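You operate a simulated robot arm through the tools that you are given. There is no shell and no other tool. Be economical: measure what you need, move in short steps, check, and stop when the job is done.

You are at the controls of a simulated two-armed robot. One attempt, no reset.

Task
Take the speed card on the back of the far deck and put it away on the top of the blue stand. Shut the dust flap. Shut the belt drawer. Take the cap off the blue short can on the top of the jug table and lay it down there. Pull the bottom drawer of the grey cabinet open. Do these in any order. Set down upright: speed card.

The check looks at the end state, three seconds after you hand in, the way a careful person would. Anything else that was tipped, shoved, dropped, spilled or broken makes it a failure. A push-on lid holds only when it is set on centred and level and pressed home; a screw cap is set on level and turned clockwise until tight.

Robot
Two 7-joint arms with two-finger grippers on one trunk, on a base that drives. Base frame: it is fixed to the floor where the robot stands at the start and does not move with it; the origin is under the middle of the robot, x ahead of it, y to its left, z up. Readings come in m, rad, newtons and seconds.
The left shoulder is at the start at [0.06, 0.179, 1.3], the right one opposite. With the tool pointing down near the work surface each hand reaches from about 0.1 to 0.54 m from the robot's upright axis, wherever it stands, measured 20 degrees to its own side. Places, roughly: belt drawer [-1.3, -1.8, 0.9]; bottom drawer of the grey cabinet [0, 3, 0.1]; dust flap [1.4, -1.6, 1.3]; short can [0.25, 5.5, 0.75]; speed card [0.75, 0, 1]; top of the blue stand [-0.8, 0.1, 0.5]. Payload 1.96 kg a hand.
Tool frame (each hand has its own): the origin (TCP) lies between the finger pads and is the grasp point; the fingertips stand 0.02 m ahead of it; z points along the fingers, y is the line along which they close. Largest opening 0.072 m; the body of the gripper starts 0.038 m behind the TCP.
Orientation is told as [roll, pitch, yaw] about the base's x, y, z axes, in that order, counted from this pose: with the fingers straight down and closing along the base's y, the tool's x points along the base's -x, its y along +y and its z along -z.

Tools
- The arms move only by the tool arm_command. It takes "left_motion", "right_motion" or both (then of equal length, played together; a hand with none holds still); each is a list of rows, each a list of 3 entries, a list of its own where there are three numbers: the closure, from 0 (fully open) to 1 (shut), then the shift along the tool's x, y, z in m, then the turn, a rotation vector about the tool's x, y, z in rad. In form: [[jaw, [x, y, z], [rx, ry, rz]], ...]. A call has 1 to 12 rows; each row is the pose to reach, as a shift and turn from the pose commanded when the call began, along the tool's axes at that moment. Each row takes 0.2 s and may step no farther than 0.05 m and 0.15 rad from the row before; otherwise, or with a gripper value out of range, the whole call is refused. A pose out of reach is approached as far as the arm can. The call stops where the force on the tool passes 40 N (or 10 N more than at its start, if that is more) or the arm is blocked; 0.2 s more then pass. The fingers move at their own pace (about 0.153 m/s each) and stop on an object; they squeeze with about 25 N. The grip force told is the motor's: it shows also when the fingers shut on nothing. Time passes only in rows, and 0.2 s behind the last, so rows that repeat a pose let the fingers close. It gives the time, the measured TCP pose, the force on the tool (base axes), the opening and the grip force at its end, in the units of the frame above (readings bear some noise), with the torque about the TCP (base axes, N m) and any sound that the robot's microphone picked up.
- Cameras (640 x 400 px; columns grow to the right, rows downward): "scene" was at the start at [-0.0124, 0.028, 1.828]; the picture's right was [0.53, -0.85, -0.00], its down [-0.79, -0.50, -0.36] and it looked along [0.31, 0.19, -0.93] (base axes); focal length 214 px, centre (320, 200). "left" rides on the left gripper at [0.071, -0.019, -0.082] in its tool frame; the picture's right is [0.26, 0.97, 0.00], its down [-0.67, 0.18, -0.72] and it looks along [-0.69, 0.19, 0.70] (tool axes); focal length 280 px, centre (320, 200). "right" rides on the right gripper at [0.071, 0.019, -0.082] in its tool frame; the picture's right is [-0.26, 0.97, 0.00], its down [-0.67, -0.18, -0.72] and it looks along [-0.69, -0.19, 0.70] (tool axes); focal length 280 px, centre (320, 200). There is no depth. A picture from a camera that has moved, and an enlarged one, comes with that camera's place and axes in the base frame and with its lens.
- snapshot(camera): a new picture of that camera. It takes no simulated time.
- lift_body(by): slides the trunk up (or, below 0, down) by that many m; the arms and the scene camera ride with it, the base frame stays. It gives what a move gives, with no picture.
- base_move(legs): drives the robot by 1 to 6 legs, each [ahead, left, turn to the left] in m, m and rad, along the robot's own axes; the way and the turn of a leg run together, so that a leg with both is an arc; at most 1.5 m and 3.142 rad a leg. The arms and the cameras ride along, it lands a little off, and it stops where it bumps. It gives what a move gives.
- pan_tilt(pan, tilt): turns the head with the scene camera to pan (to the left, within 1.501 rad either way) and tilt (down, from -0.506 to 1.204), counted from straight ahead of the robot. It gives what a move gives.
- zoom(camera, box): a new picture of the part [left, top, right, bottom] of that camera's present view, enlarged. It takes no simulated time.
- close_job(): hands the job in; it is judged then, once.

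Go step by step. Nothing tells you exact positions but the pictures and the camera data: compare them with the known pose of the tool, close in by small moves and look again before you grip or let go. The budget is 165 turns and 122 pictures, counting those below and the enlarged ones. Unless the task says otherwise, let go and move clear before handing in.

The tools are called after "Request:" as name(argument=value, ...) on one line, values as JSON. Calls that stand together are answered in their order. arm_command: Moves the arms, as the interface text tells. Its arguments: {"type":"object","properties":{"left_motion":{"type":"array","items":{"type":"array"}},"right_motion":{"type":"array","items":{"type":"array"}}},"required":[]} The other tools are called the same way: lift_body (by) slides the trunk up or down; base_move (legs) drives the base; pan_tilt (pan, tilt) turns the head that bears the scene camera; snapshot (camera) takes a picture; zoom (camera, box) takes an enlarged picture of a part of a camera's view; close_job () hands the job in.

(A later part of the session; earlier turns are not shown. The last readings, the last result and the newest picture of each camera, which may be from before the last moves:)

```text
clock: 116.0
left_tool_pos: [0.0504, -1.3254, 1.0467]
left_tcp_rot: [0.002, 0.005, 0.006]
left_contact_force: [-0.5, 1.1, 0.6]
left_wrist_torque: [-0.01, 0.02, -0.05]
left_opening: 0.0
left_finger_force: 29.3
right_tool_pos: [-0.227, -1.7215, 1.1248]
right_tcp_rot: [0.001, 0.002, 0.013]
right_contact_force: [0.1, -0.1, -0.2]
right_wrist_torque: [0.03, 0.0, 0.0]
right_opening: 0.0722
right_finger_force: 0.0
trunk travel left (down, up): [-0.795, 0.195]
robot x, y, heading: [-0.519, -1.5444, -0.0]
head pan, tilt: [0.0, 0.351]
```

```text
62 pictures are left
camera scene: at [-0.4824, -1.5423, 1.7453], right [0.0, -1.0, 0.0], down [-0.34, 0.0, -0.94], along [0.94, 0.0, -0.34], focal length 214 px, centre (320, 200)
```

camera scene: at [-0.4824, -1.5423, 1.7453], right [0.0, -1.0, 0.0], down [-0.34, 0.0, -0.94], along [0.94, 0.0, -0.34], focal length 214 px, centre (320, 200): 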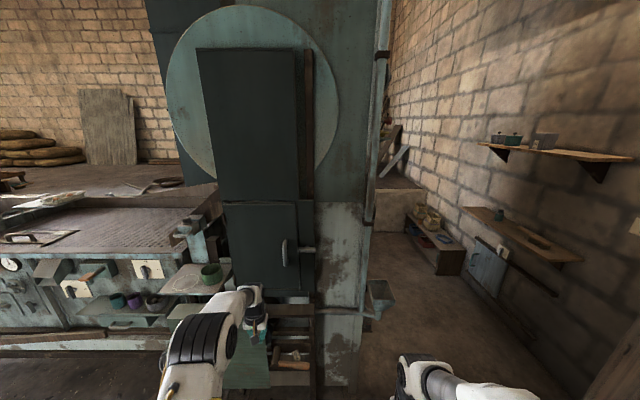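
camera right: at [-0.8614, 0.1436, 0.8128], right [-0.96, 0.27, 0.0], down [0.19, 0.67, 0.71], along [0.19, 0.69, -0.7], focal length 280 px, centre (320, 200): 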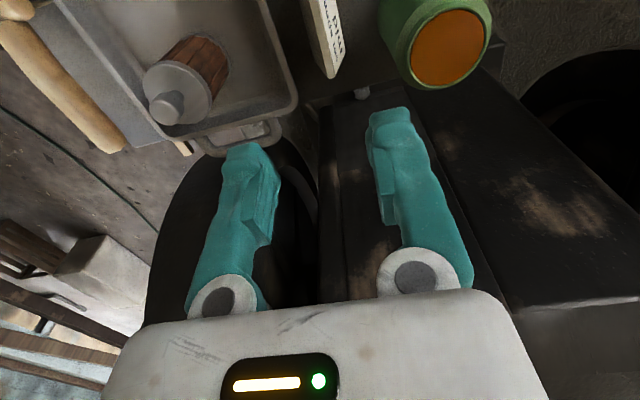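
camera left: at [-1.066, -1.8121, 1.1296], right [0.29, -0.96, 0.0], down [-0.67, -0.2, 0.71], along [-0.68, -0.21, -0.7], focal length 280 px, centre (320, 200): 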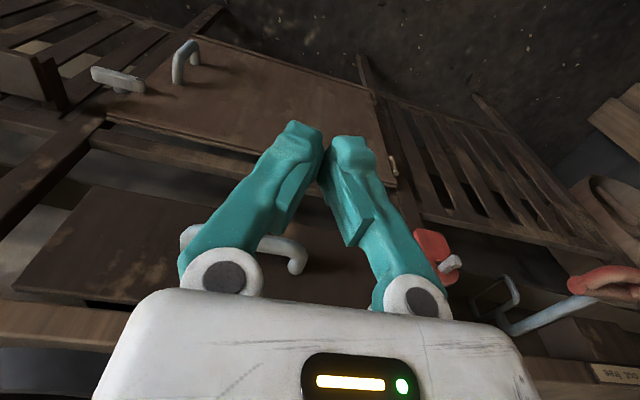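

The drum machine is ahead. Zooming to identify the flap.

Request:
zoom(camera="scene", box=[180, 30, 400, 180])

Request:
zoom(camera="scene", box=[180, 160, 420, 320])

```text
2.67 times, centred on (290, 105) of scene
camera zoom: at [-0.4824, -1.5423, 1.7453], right [0.0, -1.0, 0.0], down [-0.34, 0.0, -0.94], along [0.94, 0.0, -0.34], focal length 572 px, centre (400, 453)
```

zoom: 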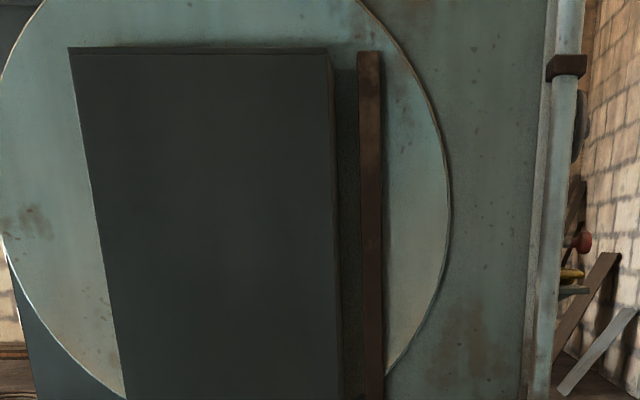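

```text
2.50 times, centred on (300, 240) of scene
camera zoom: at [-0.4824, -1.5423, 1.7453], right [0.0, -1.0, 0.0], down [-0.34, 0.0, -0.94], along [0.94, 0.0, -0.34], focal length 536 px, centre (370, 100)
```

zoom: 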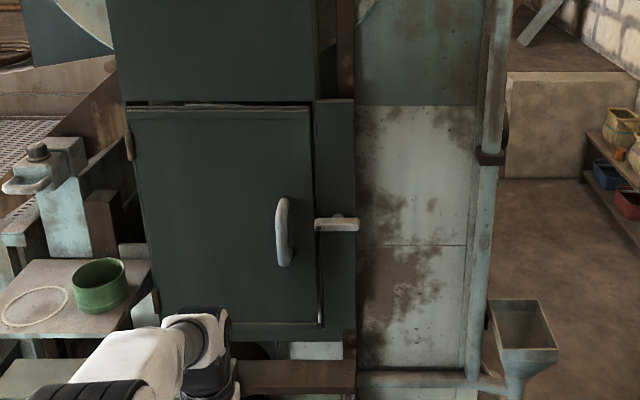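

That dark door box is close (x≈0.3), so the flap at [1.4, -1.6, 1.3] must be farther round, on the machine's right side. I'll tuck in and drive down the corridor to look.

Request:
arm_command(left_motion=[[0, [0.045, 0, -0.01], [0, 0, 0]], [0, [0.09, 0, -0.02], [0, 0, 0]], [0, [0.135, 0, -0.03], [0, 0, 0]], [0, [0.18, 0.0, -0.04], [0, 0, 0]], [0, [0.22, 0.0, -0.05], [0, 0, 0]]])

Request:
base_move(legs=[[0, -0.85, 0], [1.0, 0, 0], [0, 0, 0.8]])

Request:
snapshot(camera="scene")

```text
clock: 117.2
left_tool_pos: [-0.1745, -1.3265, 1.0943]
left_tcp_rot: [0.002, 0.003, 0.004]
left_contact_force: [0.5, -0.8, -0.4]
left_wrist_torque: [-0.02, -0.03, 0.0]
left_opening: 0.072
left_finger_force: 0.0
right_tool_pos: [-0.2291, -1.7219, 1.1262]
right_tcp_rot: [0.0, 0.001, 0.012]
right_contact_force: [-0.9, -1.2, 0.7]
right_wrist_torque: [-0.02, 0.01, -0.05]
right_opening: 0.072
right_finger_force: 0.0
trunk travel left (down, up): [-0.795, 0.195]
robot x, y, heading: [-0.5196, -1.5407, -0.001]
head pan, tilt: [0.0, 0.351]
```

```text
clock: 128.6
left_tool_pos: [0.5692, -1.9632, 1.0935]
left_tcp_rot: [0.001, 0.006, 0.837]
left_contact_force: [-0.6, -0.5, 0.0]
left_wrist_torque: [0.02, -0.01, -0.01]
left_opening: 0.0723
left_finger_force: 0.0
right_tool_pos: [0.8254, -2.2705, 1.1242]
right_tcp_rot: [0.0, 0.002, 0.843]
right_contact_force: [0.1, -0.1, 0.1]
right_wrist_torque: [-0.01, 0.04, -0.01]
right_opening: 0.0719
right_finger_force: 0.1
trunk travel left (down, up): [-0.795, 0.195]
robot x, y, heading: [0.4977, -2.3602, 0.832]
head pan, tilt: [0.0, 0.351]
```

```text
59 pictures are left
camera scene: at [0.5186, -2.3391, 1.7454], right [0.74, -0.67, 0.0], down [-0.23, -0.25, -0.94], along [0.63, 0.69, -0.34], focal length 214 px, centre (320, 200)
```

scene: 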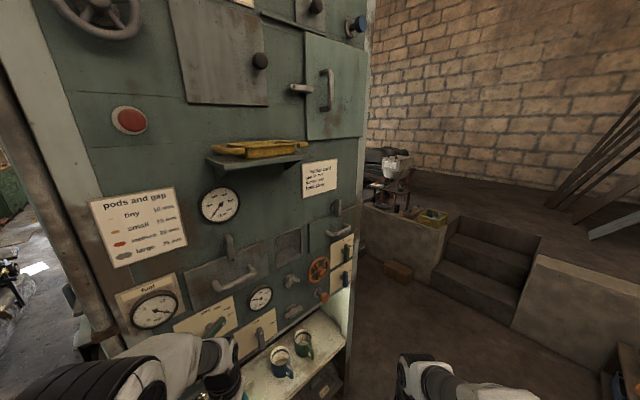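

The control panel is in view. Zooming on the region where the flap should be.

Request:
zoom(camera="scene", box=[180, 130, 380, 340])

Request:
zoom(camera="scene", box=[160, 0, 380, 140])

```text
1.90 times, centred on (280, 235) of scene
camera zoom: at [0.5186, -2.3391, 1.7454], right [0.74, -0.67, 0.0], down [-0.23, -0.25, -0.94], along [0.63, 0.69, -0.34], focal length 408 px, centre (396, 133)
```

zoom: 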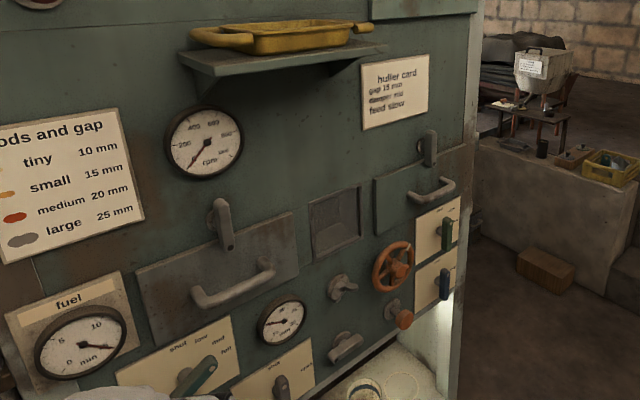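

```text
2.86 times, centred on (270, 70) of scene
camera zoom: at [0.5186, -2.3391, 1.7454], right [0.74, -0.67, 0.0], down [-0.23, -0.25, -0.94], along [0.63, 0.69, -0.34], focal length 613 px, centre (463, 571)
```

zoom: 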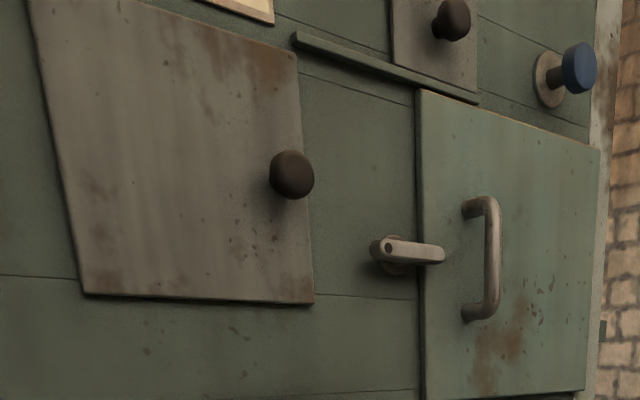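

Candidates are flaps with handles; the lower right one near x≈1.2–1.35, z≈1.25 fits. I'll move to face it squarely.

Request:
base_move(legs=[[0, 0, 0.735], [0.0, -0.65, 0]])

Request:
snapshot(camera="scene")

```text
clock: 134.3
left_tool_pos: [0.9319, -2.0122, 1.095]
left_tcp_rot: [0.002, 0.004, 1.591]
left_contact_force: [-0.3, -0.3, -0.2]
left_wrist_torque: [-0.02, 0.0, -0.01]
left_opening: 0.0715
left_finger_force: 0.1
right_tool_pos: [1.327, -2.0597, 1.1252]
right_tcp_rot: [0.0, 0.001, 1.599]
right_contact_force: [0.3, 0.0, 0.5]
right_wrist_torque: [0.01, -0.01, 0.02]
right_opening: 0.0722
right_finger_force: 0.1
trunk travel left (down, up): [-0.795, 0.195]
robot x, y, heading: [1.1507, -2.3484, 1.59]
head pan, tilt: [0.0, 0.351]
```

```text
56 pictures are left
camera scene: at [1.1503, -2.3207, 1.7454], right [1.0, 0.02, 0.0], down [0.01, -0.34, -0.94], along [-0.02, 0.94, -0.34], focal length 214 px, centre (320, 200)
```

scene: 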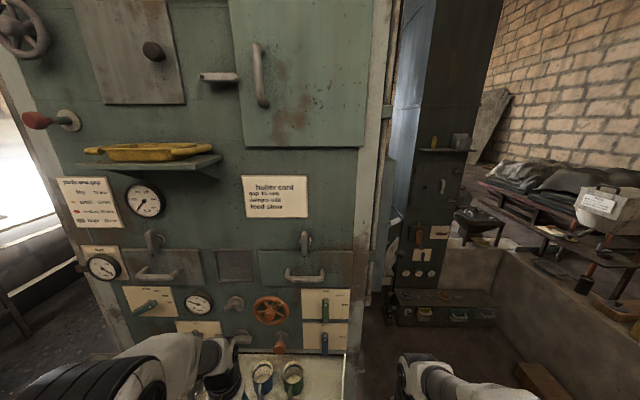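

Triangulation puts this flap at [1.10, -1.82, 1.33], not quite the stated place; the flap may be on the machine's +x side. Zooming there.

Request:
zoom(camera="scene", box=[340, 60, 500, 340])

Request:
zoom(camera="scene", box=[100, 200, 380, 375])

```text
1.43 times, centred on (420, 200) of scene
camera zoom: at [1.1503, -2.3207, 1.7454], right [1.0, 0.02, 0.0], down [0.01, -0.34, -0.94], along [-0.02, 0.94, -0.34], focal length 306 px, centre (177, 200)
```

zoom: 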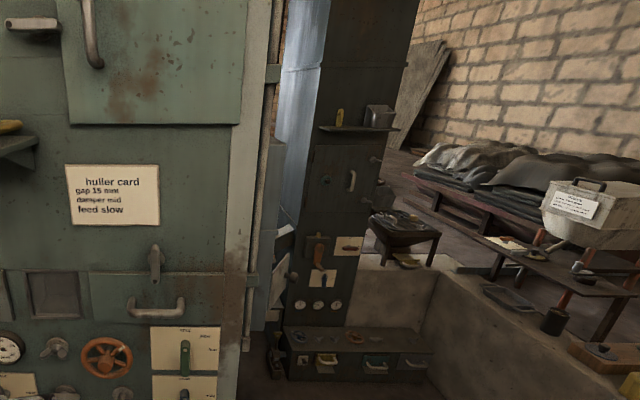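

```text
2.29 times, centred on (240, 288) of scene
camera zoom: at [1.1503, -2.3207, 1.7454], right [1.0, 0.02, 0.0], down [0.01, -0.34, -0.94], along [-0.02, 0.94, -0.34], focal length 490 px, centre (503, 0)
```

zoom: 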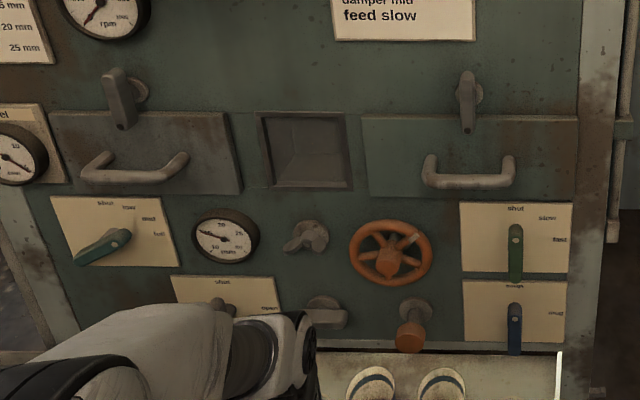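

Both panel flaps look latched shut. Something with a knob sits on the +x side; I'll slide right to look at that side.

Request:
base_move(legs=[[0, -0.8, 0]])

Request:
pan_tilt(pan=0.7, tilt=0.4)

Request:
snapshot(camera="scene")

```text
clock: 138.6
left_tool_pos: [1.7318, -1.997, 1.0942]
left_tcp_rot: [0.002, 0.003, 1.597]
left_contact_force: [0.5, 0.0, 0.2]
left_wrist_torque: [-0.01, 0.04, -0.02]
left_opening: 0.0718
left_finger_force: 0.1
right_tool_pos: [2.1283, -2.0429, 1.1246]
right_tcp_rot: [0.001, 0.001, 1.605]
right_contact_force: [0.1, -0.7, 0.1]
right_wrist_torque: [0.0, -0.01, -0.01]
right_opening: 0.072
right_finger_force: 0.1
trunk travel left (down, up): [-0.795, 0.195]
robot x, y, heading: [1.9516, -2.3345, 1.595]
head pan, tilt: [0.0, 0.351]
```

```text
clock: 139.6
left_tool_pos: [1.7314, -1.9964, 1.0936]
left_tcp_rot: [0.003, 0.007, 1.596]
left_contact_force: [0.8, -0.5, -0.2]
left_wrist_torque: [0.02, 0.03, 0.01]
left_opening: 0.0723
left_finger_force: 0.0
right_tool_pos: [2.1279, -2.0445, 1.1243]
right_tcp_rot: [-0.001, 0.002, 1.604]
right_contact_force: [0.6, 0.1, 0.2]
right_wrist_torque: [0.02, -0.03, -0.01]
right_opening: 0.0719
right_finger_force: 0.0
trunk travel left (down, up): [-0.795, 0.195]
robot x, y, heading: [1.9531, -2.3353, 1.593]
head pan, tilt: [0.7, 0.4]
```

```text
53 pictures are left
camera scene: at [1.8931, -2.3284, 1.7408], right [0.75, 0.66, 0.0], down [0.26, -0.29, -0.92], along [-0.61, 0.69, -0.39], focal length 214 px, centre (320, 200)
```

scene: 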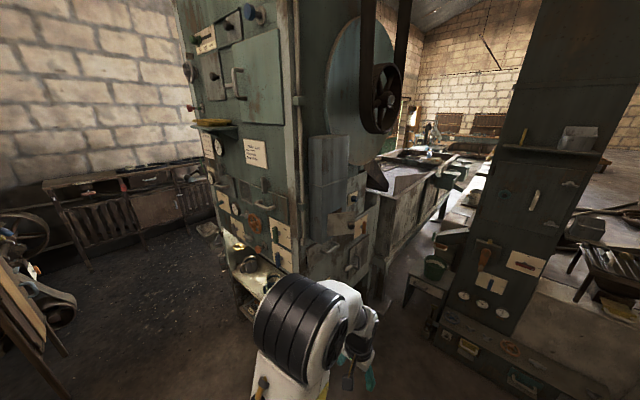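

Request:
zoom(camera="scene", box=[270, 120, 430, 290])

```text
2.35 times, centred on (350, 205) of scene
camera zoom: at [1.8931, -2.3284, 1.7408], right [0.75, 0.66, 0.0], down [0.26, -0.29, -0.92], along [-0.61, 0.69, -0.39], focal length 505 px, centre (249, 188)
```

zoom: 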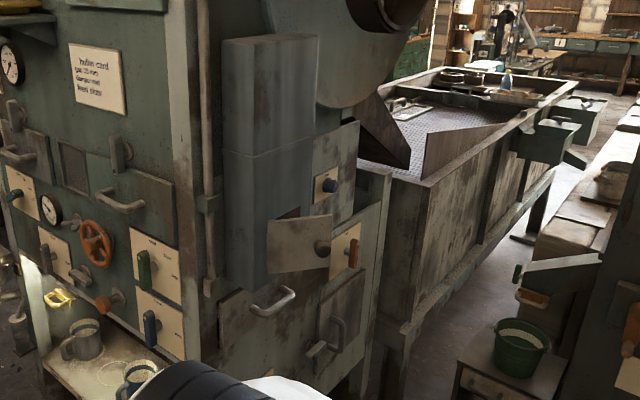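

There it is: an open plate with a knob on the blue duct, free edge near [1.48, -1.66, 1.3], hinged on its −y side. I'll position the robot facing −x in front of it.

Request:
base_move(legs=[[0, 0, 1.55], [-0.08, -0.6, 0]])

Request:
pan_tilt(pan=0, tilt=0.7)

Request:
snapshot(camera="scene")

Request:
zoom(camera="scene", box=[200, 60, 440, 240])

```text
clock: 146.8
left_tool_pos: [1.6927, -1.936, 1.0959]
left_tcp_rot: [0.002, 0.005, -3.135]
left_contact_force: [-0.4, -0.3, 0.1]
left_wrist_torque: [0.0, 0.02, 0.02]
left_opening: 0.0719
left_finger_force: 0.0
right_tool_pos: [1.7474, -1.54, 1.1244]
right_tcp_rot: [-0.002, 0.001, -3.129]
right_contact_force: [0.2, 0.1, -0.1]
right_wrist_torque: [-0.01, -0.02, 0.0]
right_opening: 0.0721
right_finger_force: 0.0
trunk travel left (down, up): [-0.795, 0.195]
robot x, y, heading: [2.0393, -1.7234, -3.14]
head pan, tilt: [0.7, 0.4]
```

```text
clock: 147.9
left_tool_pos: [1.6925, -1.9374, 1.0945]
left_tcp_rot: [0.002, 0.005, -3.133]
left_contact_force: [0.3, -0.2, -0.9]
left_wrist_torque: [-0.03, 0.01, 0.04]
left_opening: 0.0719
left_finger_force: 0.0
right_tool_pos: [1.747, -1.5407, 1.125]
right_tcp_rot: [0.001, 0.001, -3.129]
right_contact_force: [-0.9, 0.1, -0.1]
right_wrist_torque: [-0.02, 0.0, 0.02]
right_opening: 0.072
right_finger_force: 0.0
trunk travel left (down, up): [-0.795, 0.195]
robot x, y, heading: [2.0375, -1.7209, -3.141]
head pan, tilt: [0.0, 0.7]
```

```text
51 pictures are left
camera scene: at [2.011, -1.7233, 1.714], right [0.0, 1.0, 0.0], down [0.64, 0.0, -0.77], along [-0.77, 0.0, -0.64], focal length 214 px, centre (320, 200)
```

scene: 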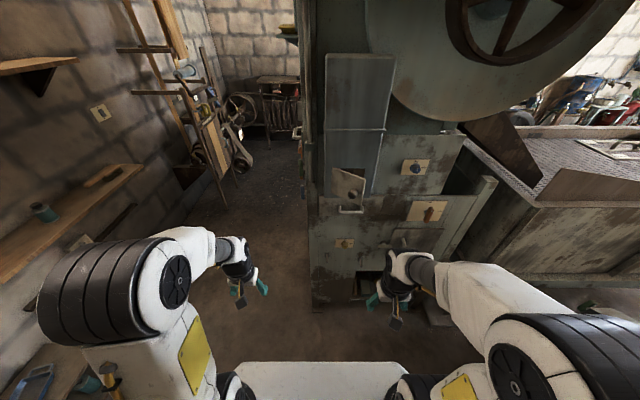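

```text
2.22 times, centred on (320, 150) of scene
camera zoom: at [2.011, -1.7233, 1.714], right [0.0, 1.0, 0.0], down [0.64, 0.0, -0.77], along [-0.77, 0.0, -0.64], focal length 477 px, centre (320, 311)
```

zoom: 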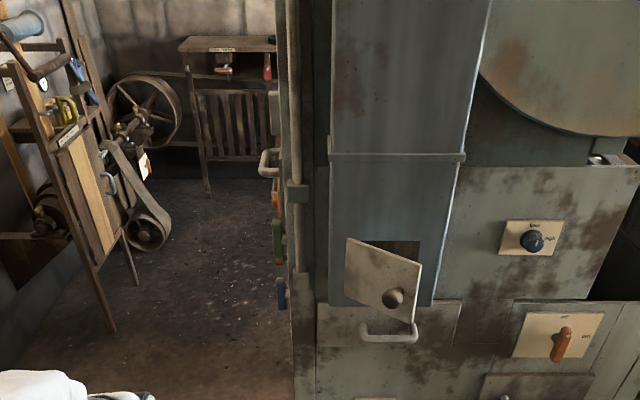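

Flap hinge ≈[1.37, -1.68, 1.28], knob ≈[1.447, -1.614, 1.27], open about 50°. I'll back off a bit and point the closed right hand forward to push it with the fingertips.

Request:
base_move(legs=[[-0.15, 0, 0]])

Request:
arm_command(right_motion=[[1, [-0.02, 0.006, -0.016], [0, -0.143, 0]], [1, [-0.04, 0.012, -0.032], [0, -0.286, 0]], [1, [-0.06, 0.018, -0.048], [0, -0.429, 0]], [1, [-0.08, 0.024, -0.064], [0, -0.572, 0]], [1, [-0.1, 0.03, -0.08], [0, -0.715, 0]], [1, [-0.12, 0.036, -0.096], [0, -0.858, 0]], [1, [-0.14, 0.042, -0.112], [0, -1.0, 0]], [1, [-0.16, 0.048, -0.128], [0, -1.143, 0]], [1, [-0.18, 0.056, -0.144], [0, -1.286, 0]], [1, [-0.2, 0.064, -0.16], [0, -1.429, 0]], [1, [-0.22, 0.072, -0.178], [0, -1.57, 0]], [1, [-0.22, 0.072, -0.178], [0, -1.57, 0]]])

Request:
snapshot(camera="right")

Request:
snapshot(camera="scene")

```text
clock: 149.3
left_tool_pos: [1.8499, -1.9369, 1.0934]
left_tcp_rot: [0.002, 0.006, -3.13]
left_contact_force: [0.4, 0.1, 0.2]
left_wrist_torque: [0.0, 0.01, 0.0]
left_opening: 0.072
left_finger_force: 0.1
right_tool_pos: [1.9015, -1.5413, 1.1235]
right_tcp_rot: [0.0, 0.004, -3.123]
right_contact_force: [-0.8, -0.5, 0.3]
right_wrist_torque: [0.02, -0.04, -0.01]
right_opening: 0.0719
right_finger_force: 0.1
trunk travel left (down, up): [-0.795, 0.195]
robot x, y, heading: [2.1955, -1.7199, -3.135]
head pan, tilt: [0.0, 0.7]
```

```text
clock: 151.9
left_tool_pos: [1.8514, -1.9365, 1.0944]
left_tcp_rot: [0.002, 0.004, -3.13]
left_contact_force: [-0.2, -0.4, -0.1]
left_wrist_torque: [0.03, 0.03, 0.01]
left_opening: 0.0718
left_finger_force: 0.0
right_tool_pos: [1.6842, -1.617, 1.3013]
right_tcp_rot: [-0.906, -1.57, -2.22]
right_contact_force: [0.4, 0.0, 0.8]
right_wrist_torque: [0.0, 0.02, -0.03]
right_opening: 0.0001
right_finger_force: 24.8
right hand out of reach, approached as far as the arm can: row 2, 3, 4, 5, 6, 7
trunk travel left (down, up): [-0.795, 0.195]
robot x, y, heading: [2.1914, -1.7195, -3.135]
head pan, tilt: [0.0, 0.7]
```

```text
49 pictures are left
camera right: at [1.7657, -1.6336, 1.2307], right [0.02, -0.97, 0.26], down [0.71, 0.2, 0.68], along [-0.7, 0.17, 0.69], focal length 280 px, centre (320, 200)
```

right: 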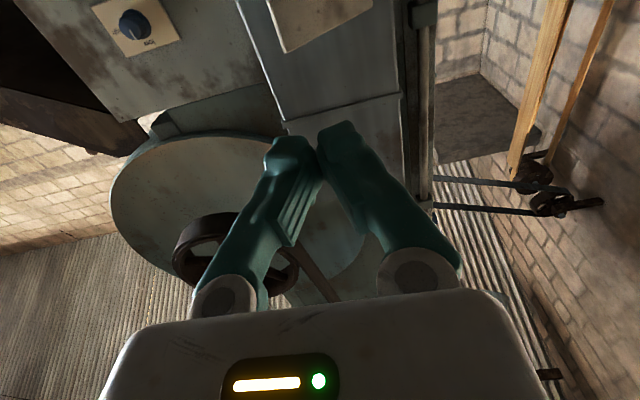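

```text
48 pictures are left
camera scene: at [2.1685, -1.722, 1.714], right [-0.01, 1.0, 0.0], down [0.64, 0.01, -0.77], along [-0.77, -0.01, -0.64], focal length 214 px, centre (320, 200)
```

scene: 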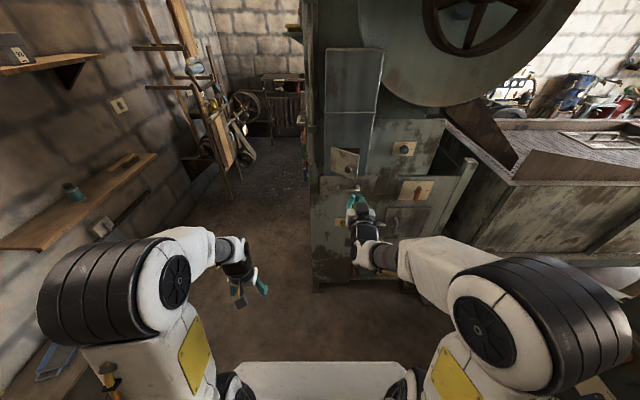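

Hand points at the flap. Drive forward a bit, then push with small arm steps.

Request:
base_move(legs=[[0.14, 0, 0]])

Request:
arm_command(right_motion=[[1, [0, 0, 0.03], [0, 0, 0]], [1, [0, 0, 0.05], [0, 0, 0]], [1, [0, 0, 0.065], [0, 0, 0]], [1, [0, 0, 0.08], [0, 0, 0]], [1, [0, 0, 0.09], [0, 0, 0]], [1, [0, 0, 0.1], [0, 0, 0]]])

Request:
zoom(camera="scene", box=[270, 90, 430, 240])

```text
clock: 153.2
left_tool_pos: [1.7123, -1.9373, 1.0946]
left_tcp_rot: [0.001, 0.005, -3.128]
left_contact_force: [0.6, -0.7, 0.4]
left_wrist_torque: [0.0, -0.01, 0.02]
left_opening: 0.0722
left_finger_force: 0.0
right_tool_pos: [1.5445, -1.6186, 1.3013]
right_tcp_rot: [-0.568, -1.569, -2.55]
right_contact_force: [-0.3, -0.4, 0.6]
right_wrist_torque: [0.0, 0.01, 0.0]
right_opening: 0.0
right_finger_force: 24.8
trunk travel left (down, up): [-0.795, 0.195]
robot x, y, heading: [2.0532, -1.7222, -3.132]
head pan, tilt: [0.0, 0.7]
```

```text
clock: 154.7
left_tool_pos: [1.7091, -1.9383, 1.0939]
left_tcp_rot: [0.003, 0.006, -3.127]
left_contact_force: [-0.3, -0.1, -0.7]
left_wrist_torque: [0.05, -0.01, -0.05]
left_opening: 0.0721
left_finger_force: 0.0
right_tool_pos: [1.4418, -1.6212, 1.2997]
right_tcp_rot: [-0.258, -1.567, -2.863]
right_contact_force: [-0.5, 0.8, 0.3]
right_wrist_torque: [0.01, 0.0, -0.01]
right_opening: 0.0001
right_finger_force: 24.9
trunk travel left (down, up): [-0.795, 0.195]
robot x, y, heading: [2.0514, -1.7205, -3.135]
head pan, tilt: [0.0, 0.7]
```

```text
2.67 times, centred on (350, 165) of scene
camera zoom: at [2.0261, -1.7237, 1.714], right [-0.01, 1.0, 0.0], down [0.64, 0.01, -0.76], along [-0.76, -0.01, -0.64], focal length 572 px, centre (240, 293)
```

zoom: 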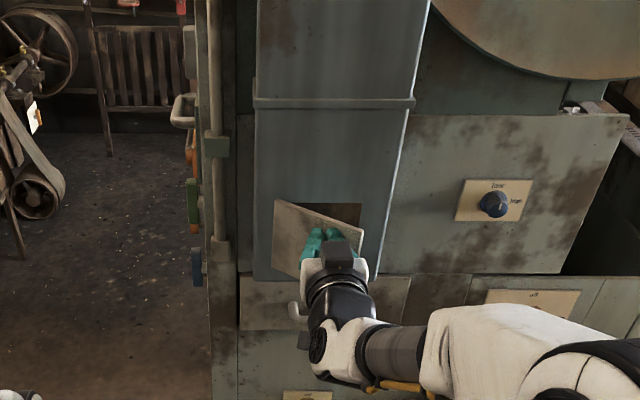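

The fingertips are right at the flap. Continuing the push gently.

Request:
arm_command(right_motion=[[1, [0, 0, 0.01], [0, 0, 0]], [1, [0, 0, 0.02], [0, 0, 0]], [1, [0, 0, 0.03], [0, 0, 0]], [1, [0, 0, 0.038], [0, 0, 0]], [1, [0, 0, 0.046], [0, 0, 0]]])

Request:
zoom(camera="scene", box=[270, 90, 430, 240])

```text
clock: 155.8
left_tool_pos: [1.7095, -1.9385, 1.0947]
left_tcp_rot: [0.002, 0.006, -3.127]
left_contact_force: [0.5, 0.4, 0.3]
left_wrist_torque: [-0.02, 0.01, 0.0]
left_opening: 0.0722
left_finger_force: 0.0
right_tool_pos: [1.3957, -1.622, 1.2989]
right_tcp_rot: [-0.341, -1.567, -2.778]
right_contact_force: [0.6, 0.9, 0.0]
right_wrist_torque: [0.01, -0.03, -0.02]
right_opening: 0.0
right_finger_force: 24.8
trunk travel left (down, up): [-0.795, 0.195]
robot x, y, heading: [2.0503, -1.728, -3.134]
head pan, tilt: [0.0, 0.7]
```

```text
2.67 times, centred on (350, 165) of scene
camera zoom: at [2.0265, -1.7236, 1.714], right [-0.01, 1.0, 0.0], down [0.64, 0.01, -0.76], along [-0.76, -0.01, -0.64], focal length 572 px, centre (240, 293)
```

zoom: 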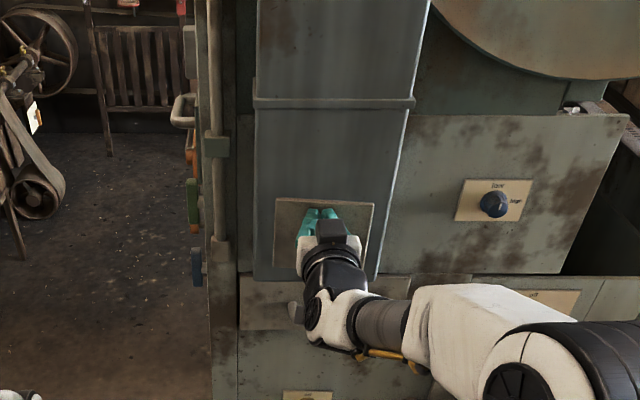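

Nearly shut. Pushing on until it meets resistance.

Request:
arm_command(right_motion=[[1, [0, 0, 0.005], [0, 0, 0]], [1, [0, 0, 0.01], [0, 0, 0]], [1, [0, 0, 0.015], [0, 0, 0]], [1, [0, 0, 0.02], [0, 0, 0]], [1, [0, 0, 0.025], [0, 0, 0]]])

Request:
zoom(camera="scene", box=[270, 90, 430, 240])

```text
clock: 156.9
left_tool_pos: [1.7169, -1.9382, 1.0963]
left_tcp_rot: [0.002, -0.002, -3.13]
left_contact_force: [0.4, -0.3, 0.1]
left_wrist_torque: [-0.04, -0.01, 0.03]
left_opening: 0.072
left_finger_force: 0.1
right_tool_pos: [1.3867, -1.6221, 1.301]
right_tcp_rot: [0.075, -1.566, 3.088]
right_contact_force: [27.1, 2.0, 2.9]
right_wrist_torque: [0.11, 0.08, -0.19]
right_opening: 0.0057
right_finger_force: 29.7
trunk travel left (down, up): [-0.795, 0.195]
robot x, y, heading: [2.0535, -1.7236, -3.134]
head pan, tilt: [0.0, 0.7]
stopped in row 5 (right hand): the force on the tool passed its limit at 44 N (the readings are from after the stop); the commanded pose is now the measured one
```

```text
2.67 times, centred on (350, 165) of scene
camera zoom: at [2.0376, -1.7228, 1.7144], right [-0.01, 1.0, 0.0], down [0.64, 0.0, -0.77], along [-0.77, -0.01, -0.64], focal length 572 px, centre (240, 293)
```

zoom: 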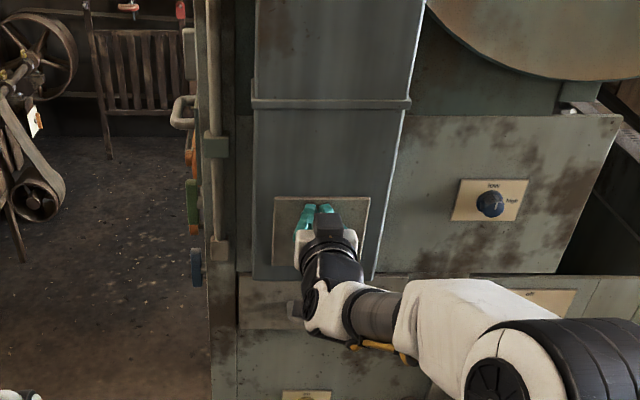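

The flap is flush. Backing off, verifying, and folding the right hand back down.

Request:
base_move(legs=[[-0.25, 0, 0]])

Request:
arm_command(right_motion=[[1, [0.015, 0, -0.02], [0, 0.143, 0]], [1, [0.03, 0, -0.04], [0, 0.286, 0]], [0.5, [0.045, 0, -0.06], [0, 0.429, 0]], [0, [0.06, 0, -0.08], [0, 0.572, 0]], [0, [0.075, 0, -0.1], [0, 0.715, 0]], [0, [0.09, 0, -0.12], [0, 0.858, 0]], [0, [0.105, 0, -0.14], [0, 1.0, 0]], [0, [0.12, 0, -0.16], [0, 1.143, 0]], [0, [0.135, 0, -0.18], [0, 1.286, 0]], [0, [0.15, 0, -0.2], [0, 1.429, 0]], [0, [0.16, 0, -0.22], [0, 1.57, 0]]])

Request:
zoom(camera="scene", box=[270, 70, 430, 220])

```text
clock: 158.7
left_tool_pos: [1.9616, -1.9376, 1.0946]
left_tcp_rot: [0.002, 0.004, -3.127]
left_contact_force: [0.3, -0.3, 1.0]
left_wrist_torque: [0.0, 0.01, -0.01]
left_opening: 0.072
left_finger_force: 0.1
right_tool_pos: [1.6321, -1.62, 1.2976]
right_tcp_rot: [-0.011, -1.559, -3.108]
right_contact_force: [-0.5, -0.2, 0.0]
right_wrist_torque: [0.0, 0.02, 0.01]
right_opening: 0.0003
right_finger_force: 29.2
trunk travel left (down, up): [-0.795, 0.195]
robot x, y, heading: [2.3036, -1.7161, -3.129]
head pan, tilt: [0.0, 0.7]
```

```text
clock: 161.1
left_tool_pos: [1.9629, -1.9355, 1.095]
left_tcp_rot: [0.002, 0.006, -3.129]
left_contact_force: [0.0, 0.3, -0.4]
left_wrist_torque: [0.01, 0.01, -0.03]
left_opening: 0.072
left_finger_force: 0.0
right_tool_pos: [1.8532, -1.6117, 1.1403]
right_tcp_rot: [-0.001, 0.012, -3.12]
right_contact_force: [-0.4, 0.1, 0.8]
right_wrist_torque: [-0.02, 0.0, 0.01]
right_opening: 0.072
right_finger_force: 0.0
trunk travel left (down, up): [-0.795, 0.195]
robot x, y, heading: [2.3063, -1.722, -3.131]
head pan, tilt: [0.0, 0.7]
```

```text
2.67 times, centred on (350, 145) of scene
camera zoom: at [2.28, -1.7207, 1.714], right [-0.01, 1.0, 0.0], down [0.64, 0.01, -0.76], along [-0.76, -0.01, -0.64], focal length 572 px, centre (240, 347)
```

zoom: 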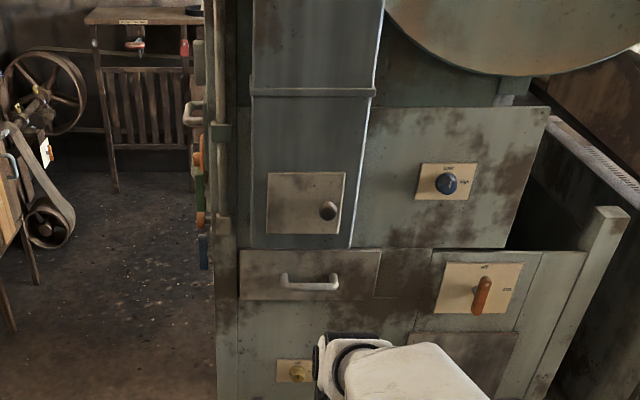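

Flap confirmed shut. Now driving back round to the aisle toward the grey cabinet.

Request:
base_move(legs=[[0, 0.63, 0], [1.5, 0, 0], [0.9, 0, 0], [0, 0, -1.58]])

Request:
snapshot(camera="scene")

```text
clock: 179.7
left_tool_pos: [-0.294, -2.0643, 1.0944]
left_tcp_rot: [0.001, 0.005, 1.612]
left_contact_force: [0.1, 0.3, 0.4]
left_wrist_torque: [0.0, -0.01, -0.03]
left_opening: 0.072
left_finger_force: 0.0
right_tool_pos: [0.0269, -1.946, 1.1397]
right_tcp_rot: [-0.001, 0.01, 1.62]
right_contact_force: [-0.4, -0.1, -0.2]
right_wrist_torque: [0.02, -0.01, 0.02]
right_opening: 0.072
right_finger_force: 0.1
trunk travel left (down, up): [-0.795, 0.195]
robot x, y, heading: [-0.0635, -2.3982, 1.603]
head pan, tilt: [0.0, 0.7]
```

```text
43 pictures are left
camera scene: at [-0.0685, -2.3768, 1.714], right [1.0, 0.04, 0.0], down [0.02, -0.64, -0.76], along [-0.03, 0.76, -0.64], focal length 214 px, centre (320, 200)
```

scene: 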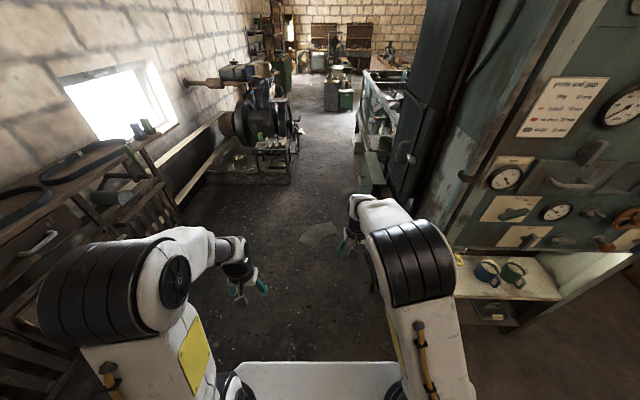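

Path is clear but the machine edge is near my right elbow; I'll bias left first, then recentre in the aisle.

Request:
lift_body(by=0.19)

Request:
base_move(legs=[[0, 0.22, -0.033], [1.45, 0, 0], [0, -0.3, 0]])

Request:
snapshot(camera="scene")

```text
clock: 181.7
left_tool_pos: [-0.2924, -2.0649, 1.2843]
left_tcp_rot: [0.002, 0.005, 1.61]
left_contact_force: [0.4, 0.3, 0.8]
left_wrist_torque: [-0.02, -0.04, 0.0]
left_opening: 0.0722
left_finger_force: 0.1
right_tool_pos: [0.0269, -1.9448, 1.3317]
right_tcp_rot: [-0.001, 0.012, 1.623]
right_contact_force: [0.5, -0.6, 0.0]
right_wrist_torque: [0.03, 0.0, 0.0]
right_opening: 0.0721
right_finger_force: 0.2
trunk travel left (down, up): [-0.985, 0.005]
robot x, y, heading: [-0.0678, -2.3999, 1.606]
head pan, tilt: [0.0, 0.7]
```

```text
clock: 191.9
left_tool_pos: [-0.1621, -0.5998, 1.2827]
left_tcp_rot: [0.001, 0.006, 1.541]
left_contact_force: [-0.4, -0.7, 0.5]
left_wrist_torque: [-0.01, 0.03, 0.02]
left_opening: 0.072
left_finger_force: 0.2
right_tool_pos: [0.1668, -0.5047, 1.3304]
right_tcp_rot: [-0.002, 0.011, 1.549]
right_contact_force: [0.3, -0.2, 0.1]
right_wrist_torque: [0.02, -0.01, -0.01]
right_opening: 0.0722
right_finger_force: 0.2
trunk travel left (down, up): [-0.985, 0.005]
robot x, y, heading: [0.0413, -0.949, 1.534]
head pan, tilt: [0.0, 0.7]
```

```text
42 pictures are left
camera scene: at [0.0394, -0.9285, 1.904], right [1.0, -0.03, 0.0], down [-0.02, -0.64, -0.76], along [0.03, 0.76, -0.64], focal length 214 px, centre (320, 200)
```

scene: 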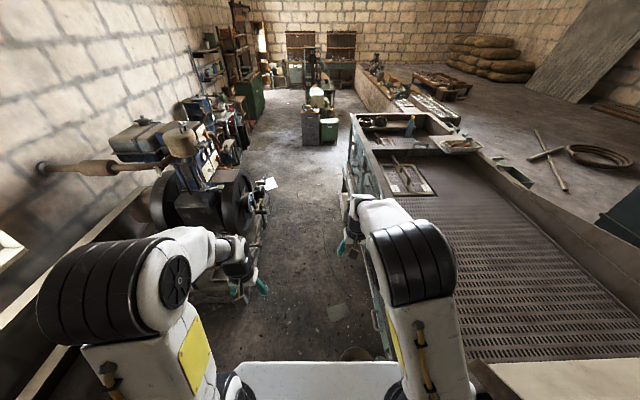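

Aisle is clear ahead. Zooming on the cabinet.

Request:
zoom(camera="scene", box=[270, 40, 370, 160])

Request:
base_move(legs=[[1.4, 0.03, 0.03], [1.0, 0, 0]])

Request:
snapshot(camera="scene")

```text
3.33 times, centred on (320, 100) of scene
camera zoom: at [0.0394, -0.9285, 1.904], right [1.0, -0.03, 0.0], down [-0.02, -0.64, -0.76], along [0.03, 0.76, -0.64], focal length 715 px, centre (320, 533)
```

zoom: 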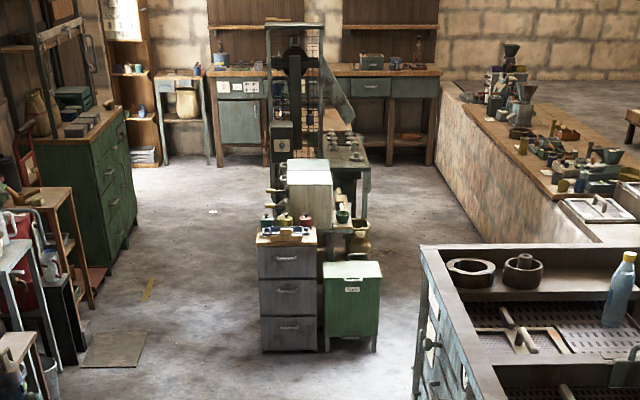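

```text
clock: 203.6
left_tool_pos: [-0.0682, 1.7819, 1.2845]
left_tcp_rot: [0.001, 0.004, 1.505]
left_contact_force: [-0.5, -0.3, -0.6]
left_wrist_torque: [-0.02, 0.02, 0.0]
left_opening: 0.072
left_finger_force: 0.0
right_tool_pos: [0.2627, 1.8674, 1.33]
right_tcp_rot: [-0.001, 0.012, 1.517]
right_contact_force: [1.1, 0.1, 0.4]
right_wrist_torque: [0.01, 0.01, -0.02]
right_opening: 0.0718
right_finger_force: 0.0
trunk travel left (down, up): [-0.985, 0.005]
robot x, y, heading: [0.1211, 1.4253, 1.503]
head pan, tilt: [0.0, 0.7]
```

```text
40 pictures are left
camera scene: at [0.1234, 1.4472, 1.904], right [1.0, -0.07, 0.0], down [-0.04, -0.64, -0.77], along [0.05, 0.76, -0.64], focal length 214 px, centre (320, 200)
```

scene: 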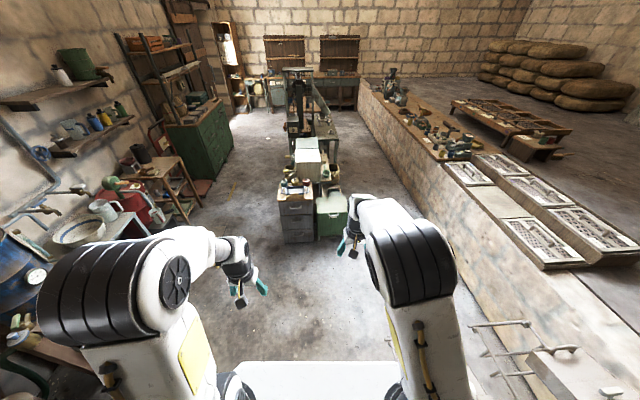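

The cabinet front is at y≈2.98, centred x≈0, with the bottom handle around z≈0.18. Driving up in front of it, then lowering the trunk.

Request:
base_move(legs=[[0, 0, 0.068], [0.9, -0.07, 0]])

Request:
pan_tilt(pan=0.25, tilt=1.0)

Request:
lift_body(by=-0.4)

Request:
snapshot(camera="scene")

```text
clock: 208.8
left_tool_pos: [-0.0323, 2.6691, 1.285]
left_tcp_rot: [0.002, 0.004, 1.59]
left_contact_force: [-0.4, 1.2, -0.3]
left_wrist_torque: [0.02, 0.01, 0.01]
left_opening: 0.0721
left_finger_force: 0.1
right_tool_pos: [0.2898, 2.7816, 1.3309]
right_tcp_rot: [0.001, 0.011, 1.602]
right_contact_force: [0.0, -0.5, 0.0]
right_wrist_torque: [0.01, 0.0, 0.01]
right_opening: 0.0721
right_finger_force: 0.1
trunk travel left (down, up): [-0.985, 0.005]
robot x, y, heading: [0.1859, 2.3285, 1.586]
head pan, tilt: [0.0, 0.7]
```

```text
clock: 209.6
left_tool_pos: [-0.0334, 2.6705, 1.284]
left_tcp_rot: [0.002, 0.006, 1.59]
left_contact_force: [-0.1, 0.7, 0.0]
left_wrist_torque: [0.0, 0.03, 0.0]
left_opening: 0.0723
left_finger_force: 0.0
right_tool_pos: [0.2904, 2.7841, 1.3307]
right_tcp_rot: [-0.001, 0.011, 1.6]
right_contact_force: [-0.2, 0.8, 0.1]
right_wrist_torque: [0.01, 0.01, -0.01]
right_opening: 0.072
right_finger_force: 0.0
trunk travel left (down, up): [-0.985, 0.005]
robot x, y, heading: [0.1856, 2.3305, 1.582]
head pan, tilt: [0.25, 1.0]
```

```text
clock: 213.5
left_tool_pos: [-0.0329, 2.6704, 0.8839]
left_tcp_rot: [0.002, 0.005, 1.59]
left_contact_force: [-0.3, -0.3, -1.0]
left_wrist_torque: [-0.01, 0.02, -0.01]
left_opening: 0.0721
left_finger_force: 0.0
right_tool_pos: [0.2905, 2.7828, 0.9305]
right_tcp_rot: [0.0, 0.012, 1.6]
right_contact_force: [-0.6, 0.1, -0.1]
right_wrist_torque: [0.01, -0.01, 0.02]
right_opening: 0.072
right_finger_force: 0.0
trunk travel left (down, up): [-0.585, 0.405]
robot x, y, heading: [0.1846, 2.3292, 1.583]
head pan, tilt: [0.25, 1.0]
```

```text
39 pictures are left
camera scene: at [0.1691, 2.3351, 1.4806], right [0.97, 0.26, 0.0], down [0.22, -0.81, -0.54], along [-0.14, 0.52, -0.84], focal length 214 px, centre (320, 200)
```

scene: 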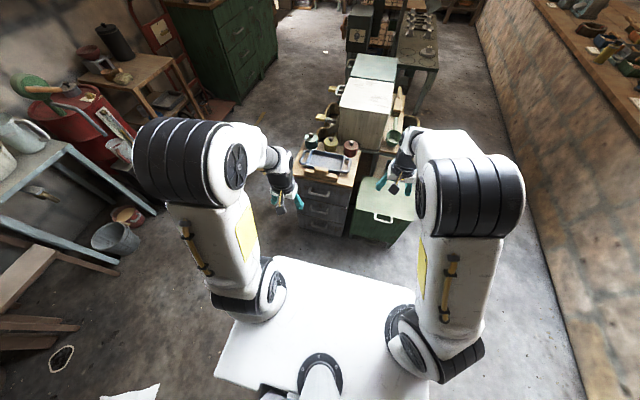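

Request:
zoom(camera="scene", box=[250, 130, 430, 270])

Request:
arm_command(right_motion=[[0, [0.04, 0, 0], [0, 0, 0]], [0, [0.08, 0, 0], [0, 0, 0]], [0, [0.12, 0, 0], [0, 0, 0]]])

Request:
lift_body(by=-0.3)

Request:
snapshot(camera="left")

```text
2.86 times, centred on (340, 200) of scene
camera zoom: at [0.1691, 2.3351, 1.4806], right [0.97, 0.26, 0.0], down [0.22, -0.81, -0.54], along [-0.14, 0.52, -0.84], focal length 613 px, centre (263, 200)
```

zoom: 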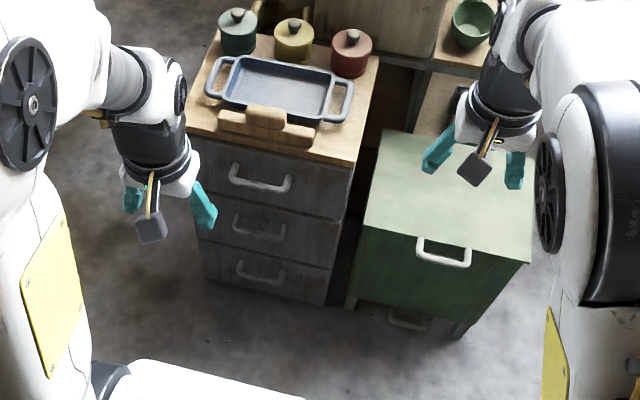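

```text
clock: 214.3
left_tool_pos: [-0.0331, 2.6699, 0.8846]
left_tcp_rot: [0.002, 0.004, 1.59]
left_contact_force: [0.5, -0.1, -0.9]
left_wrist_torque: [0.0, 0.03, 0.0]
left_opening: 0.072
left_finger_force: 0.2
right_tool_pos: [0.298, 2.6617, 0.9292]
right_tcp_rot: [0.002, 0.007, 1.601]
right_contact_force: [1.0, -0.3, 0.3]
right_wrist_torque: [0.03, 0.01, -0.01]
right_opening: 0.072
right_finger_force: 0.0
trunk travel left (down, up): [-0.585, 0.405]
robot x, y, heading: [0.1813, 2.3269, 1.582]
head pan, tilt: [0.25, 1.0]
```

```text
clock: 217.3
left_tool_pos: [-0.0337, 2.6695, 0.5844]
left_tcp_rot: [0.002, 0.005, 1.59]
left_contact_force: [0.0, -0.1, -0.3]
left_wrist_torque: [-0.01, -0.03, 0.0]
left_opening: 0.0719
left_finger_force: 0.0
right_tool_pos: [0.2967, 2.6639, 0.6293]
right_tcp_rot: [0.0, 0.01, 1.601]
right_contact_force: [-0.2, -1.0, -0.8]
right_wrist_torque: [-0.02, 0.01, 0.01]
right_opening: 0.0725
right_finger_force: 0.0
trunk travel left (down, up): [-0.285, 0.705]
robot x, y, heading: [0.1901, 2.3277, 1.586]
head pan, tilt: [0.25, 1.0]
```

```text
37 pictures are left
camera left: at [-0.0118, 2.6011, 0.6671], right [-0.96, -0.28, 0.0], down [-0.19, 0.67, 0.71], along [-0.2, 0.68, -0.7], focal length 280 px, centre (320, 200)
```

left: 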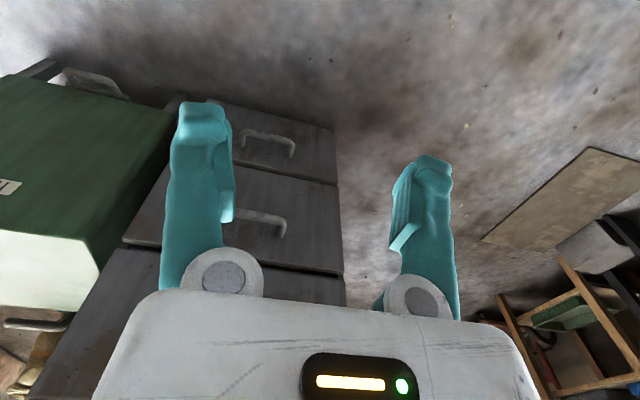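

The bottom handle bar triangulates to [0.0, 2.979, 0.113]. I'll lower more and turn the left hand so that it closes vertically, then tilt the fingers forward.

Request:
lift_body(by=-0.2)

Request:
arm_command(left_motion=[[0.3, [0.005, 0, 0], [0, 0, 0.143]], [0.5, [0.01, 0, 0], [0, 0, 0.286]], [0.5, [0.015, 0, 0], [0, 0, 0.429]], [0.5, [0.02, 0, 0], [0, 0, 0.572]], [0.5, [0.02, 0, 0], [0, 0, 0.715]], [0.5, [0.02, 0, 0], [0, 0, 0.858]], [0.5, [0.02, 0, 0], [0, 0, 1.0]], [0.5, [0.02, 0, 0], [0, 0, 1.143]], [0.5, [0.02, 0, 0], [0, 0, 1.286]], [0.5, [0.02, 0, 0], [0, 0, 1.429]], [0.5, [0.02, 0, 0], [0, 0, 1.55]]])

Request:
arm_command(left_motion=[[0.5, [0, 0.0, 0.01], [-0.145, 0, 0]], [0.5, [0, 0.0, 0.025], [-0.29, 0, 0]], [0.5, [0, 0.0, 0.04], [-0.435, 0, 0]], [0.5, [0, 0.0, 0.055], [-0.58, 0, 0]], [0.5, [0, 0.01, 0.07], [-0.725, 0, 0]], [0.5, [0, 0.02, 0.09], [-0.87, 0, 0]], [0.5, [0, 0.03, 0.11], [-1.0, 0, 0]], [0.5, [0, 0.04, 0.13], [-1.1, 0, 0]], [0.5, [0, 0.05, 0.15], [-1.2, 0, 0]]])

Request:
snapshot(camera="scene")

Request:
snapshot(camera="left")

```text
clock: 219.4
left_tool_pos: [-0.0335, 2.6697, 0.3847]
left_tcp_rot: [0.002, 0.006, 1.589]
left_contact_force: [1.1, 0.8, -0.6]
left_wrist_torque: [-0.04, 0.0, 0.0]
left_opening: 0.0721
left_finger_force: 0.1
right_tool_pos: [0.2965, 2.6635, 0.4289]
right_tcp_rot: [0.0, 0.01, 1.599]
right_contact_force: [-0.8, -0.2, -0.2]
right_wrist_torque: [-0.02, -0.02, 0.03]
right_opening: 0.0721
right_finger_force: 0.1
trunk travel left (down, up): [-0.085, 0.905]
robot x, y, heading: [0.1886, 2.3289, 1.588]
head pan, tilt: [0.25, 1.0]
```

```text
clock: 221.8
left_tool_pos: [-0.0322, 2.6506, 0.3847]
left_tcp_rot: [-0.006, 0.002, 0.037]
left_contact_force: [0.4, -0.4, 0.1]
left_wrist_torque: [0.01, -0.02, -0.01]
left_opening: 0.0358
left_finger_force: 0.0
right_tool_pos: [0.2973, 2.6645, 0.4297]
right_tcp_rot: [-0.001, 0.01, 1.601]
right_contact_force: [-0.4, 0.2, 0.5]
right_wrist_torque: [0.01, 0.03, -0.04]
right_opening: 0.0722
right_finger_force: 0.1
trunk travel left (down, up): [-0.085, 0.905]
robot x, y, heading: [0.1878, 2.3265, 1.583]
head pan, tilt: [0.25, 1.0]
```

```text
clock: 223.8
left_tool_pos: [-0.0333, 2.6998, 0.2341]
left_tcp_rot: [1.198, 0.004, 0.04]
left_contact_force: [0.5, 0.6, 0.3]
left_wrist_torque: [-0.01, 0.01, 0.01]
left_opening: 0.0361
left_finger_force: 0.0
left hand out of reach, approached as far as the arm can: row 2, 3, 4, 5, 6, 7
right_tool_pos: [0.2974, 2.663, 0.4295]
right_tcp_rot: [0.001, 0.01, 1.601]
right_contact_force: [-0.1, 0.2, -0.3]
right_wrist_torque: [0.0, 0.02, -0.01]
right_opening: 0.0718
right_finger_force: 0.1
trunk travel left (down, up): [-0.085, 0.905]
robot x, y, heading: [0.1878, 2.3291, 1.589]
head pan, tilt: [0.25, 1.0]
```

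```text
36 pictures are left
camera scene: at [0.1691, 2.335, 0.9806], right [0.97, 0.26, 0.0], down [0.22, -0.81, -0.54], along [-0.14, 0.52, -0.84], focal length 214 px, centre (320, 200)
```

scene: 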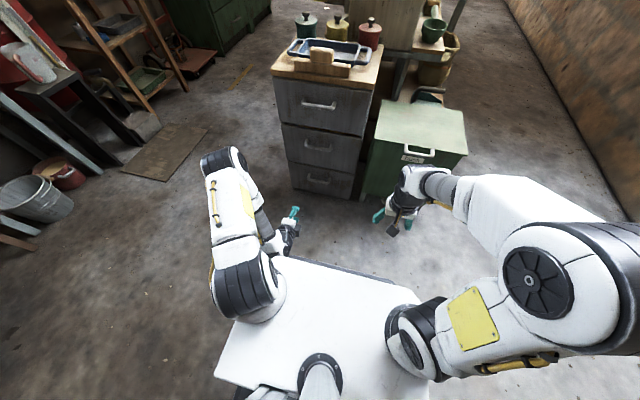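

```text
35 pictures are left
camera left: at [-0.1008, 2.6151, 0.2464], right [-0.27, 0.34, 0.9], down [0.7, -0.57, 0.43], along [0.66, 0.75, -0.08], focal length 280 px, centre (320, 200)
```

left: 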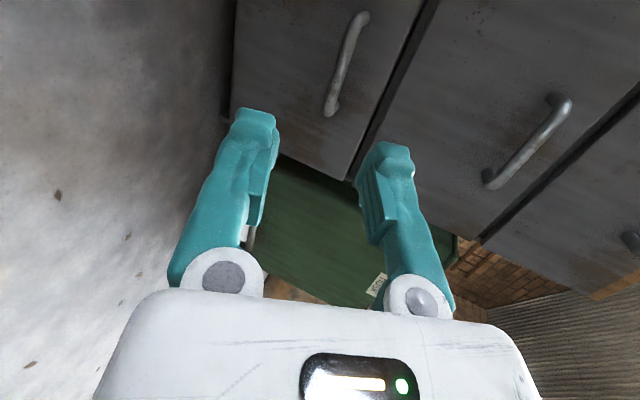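

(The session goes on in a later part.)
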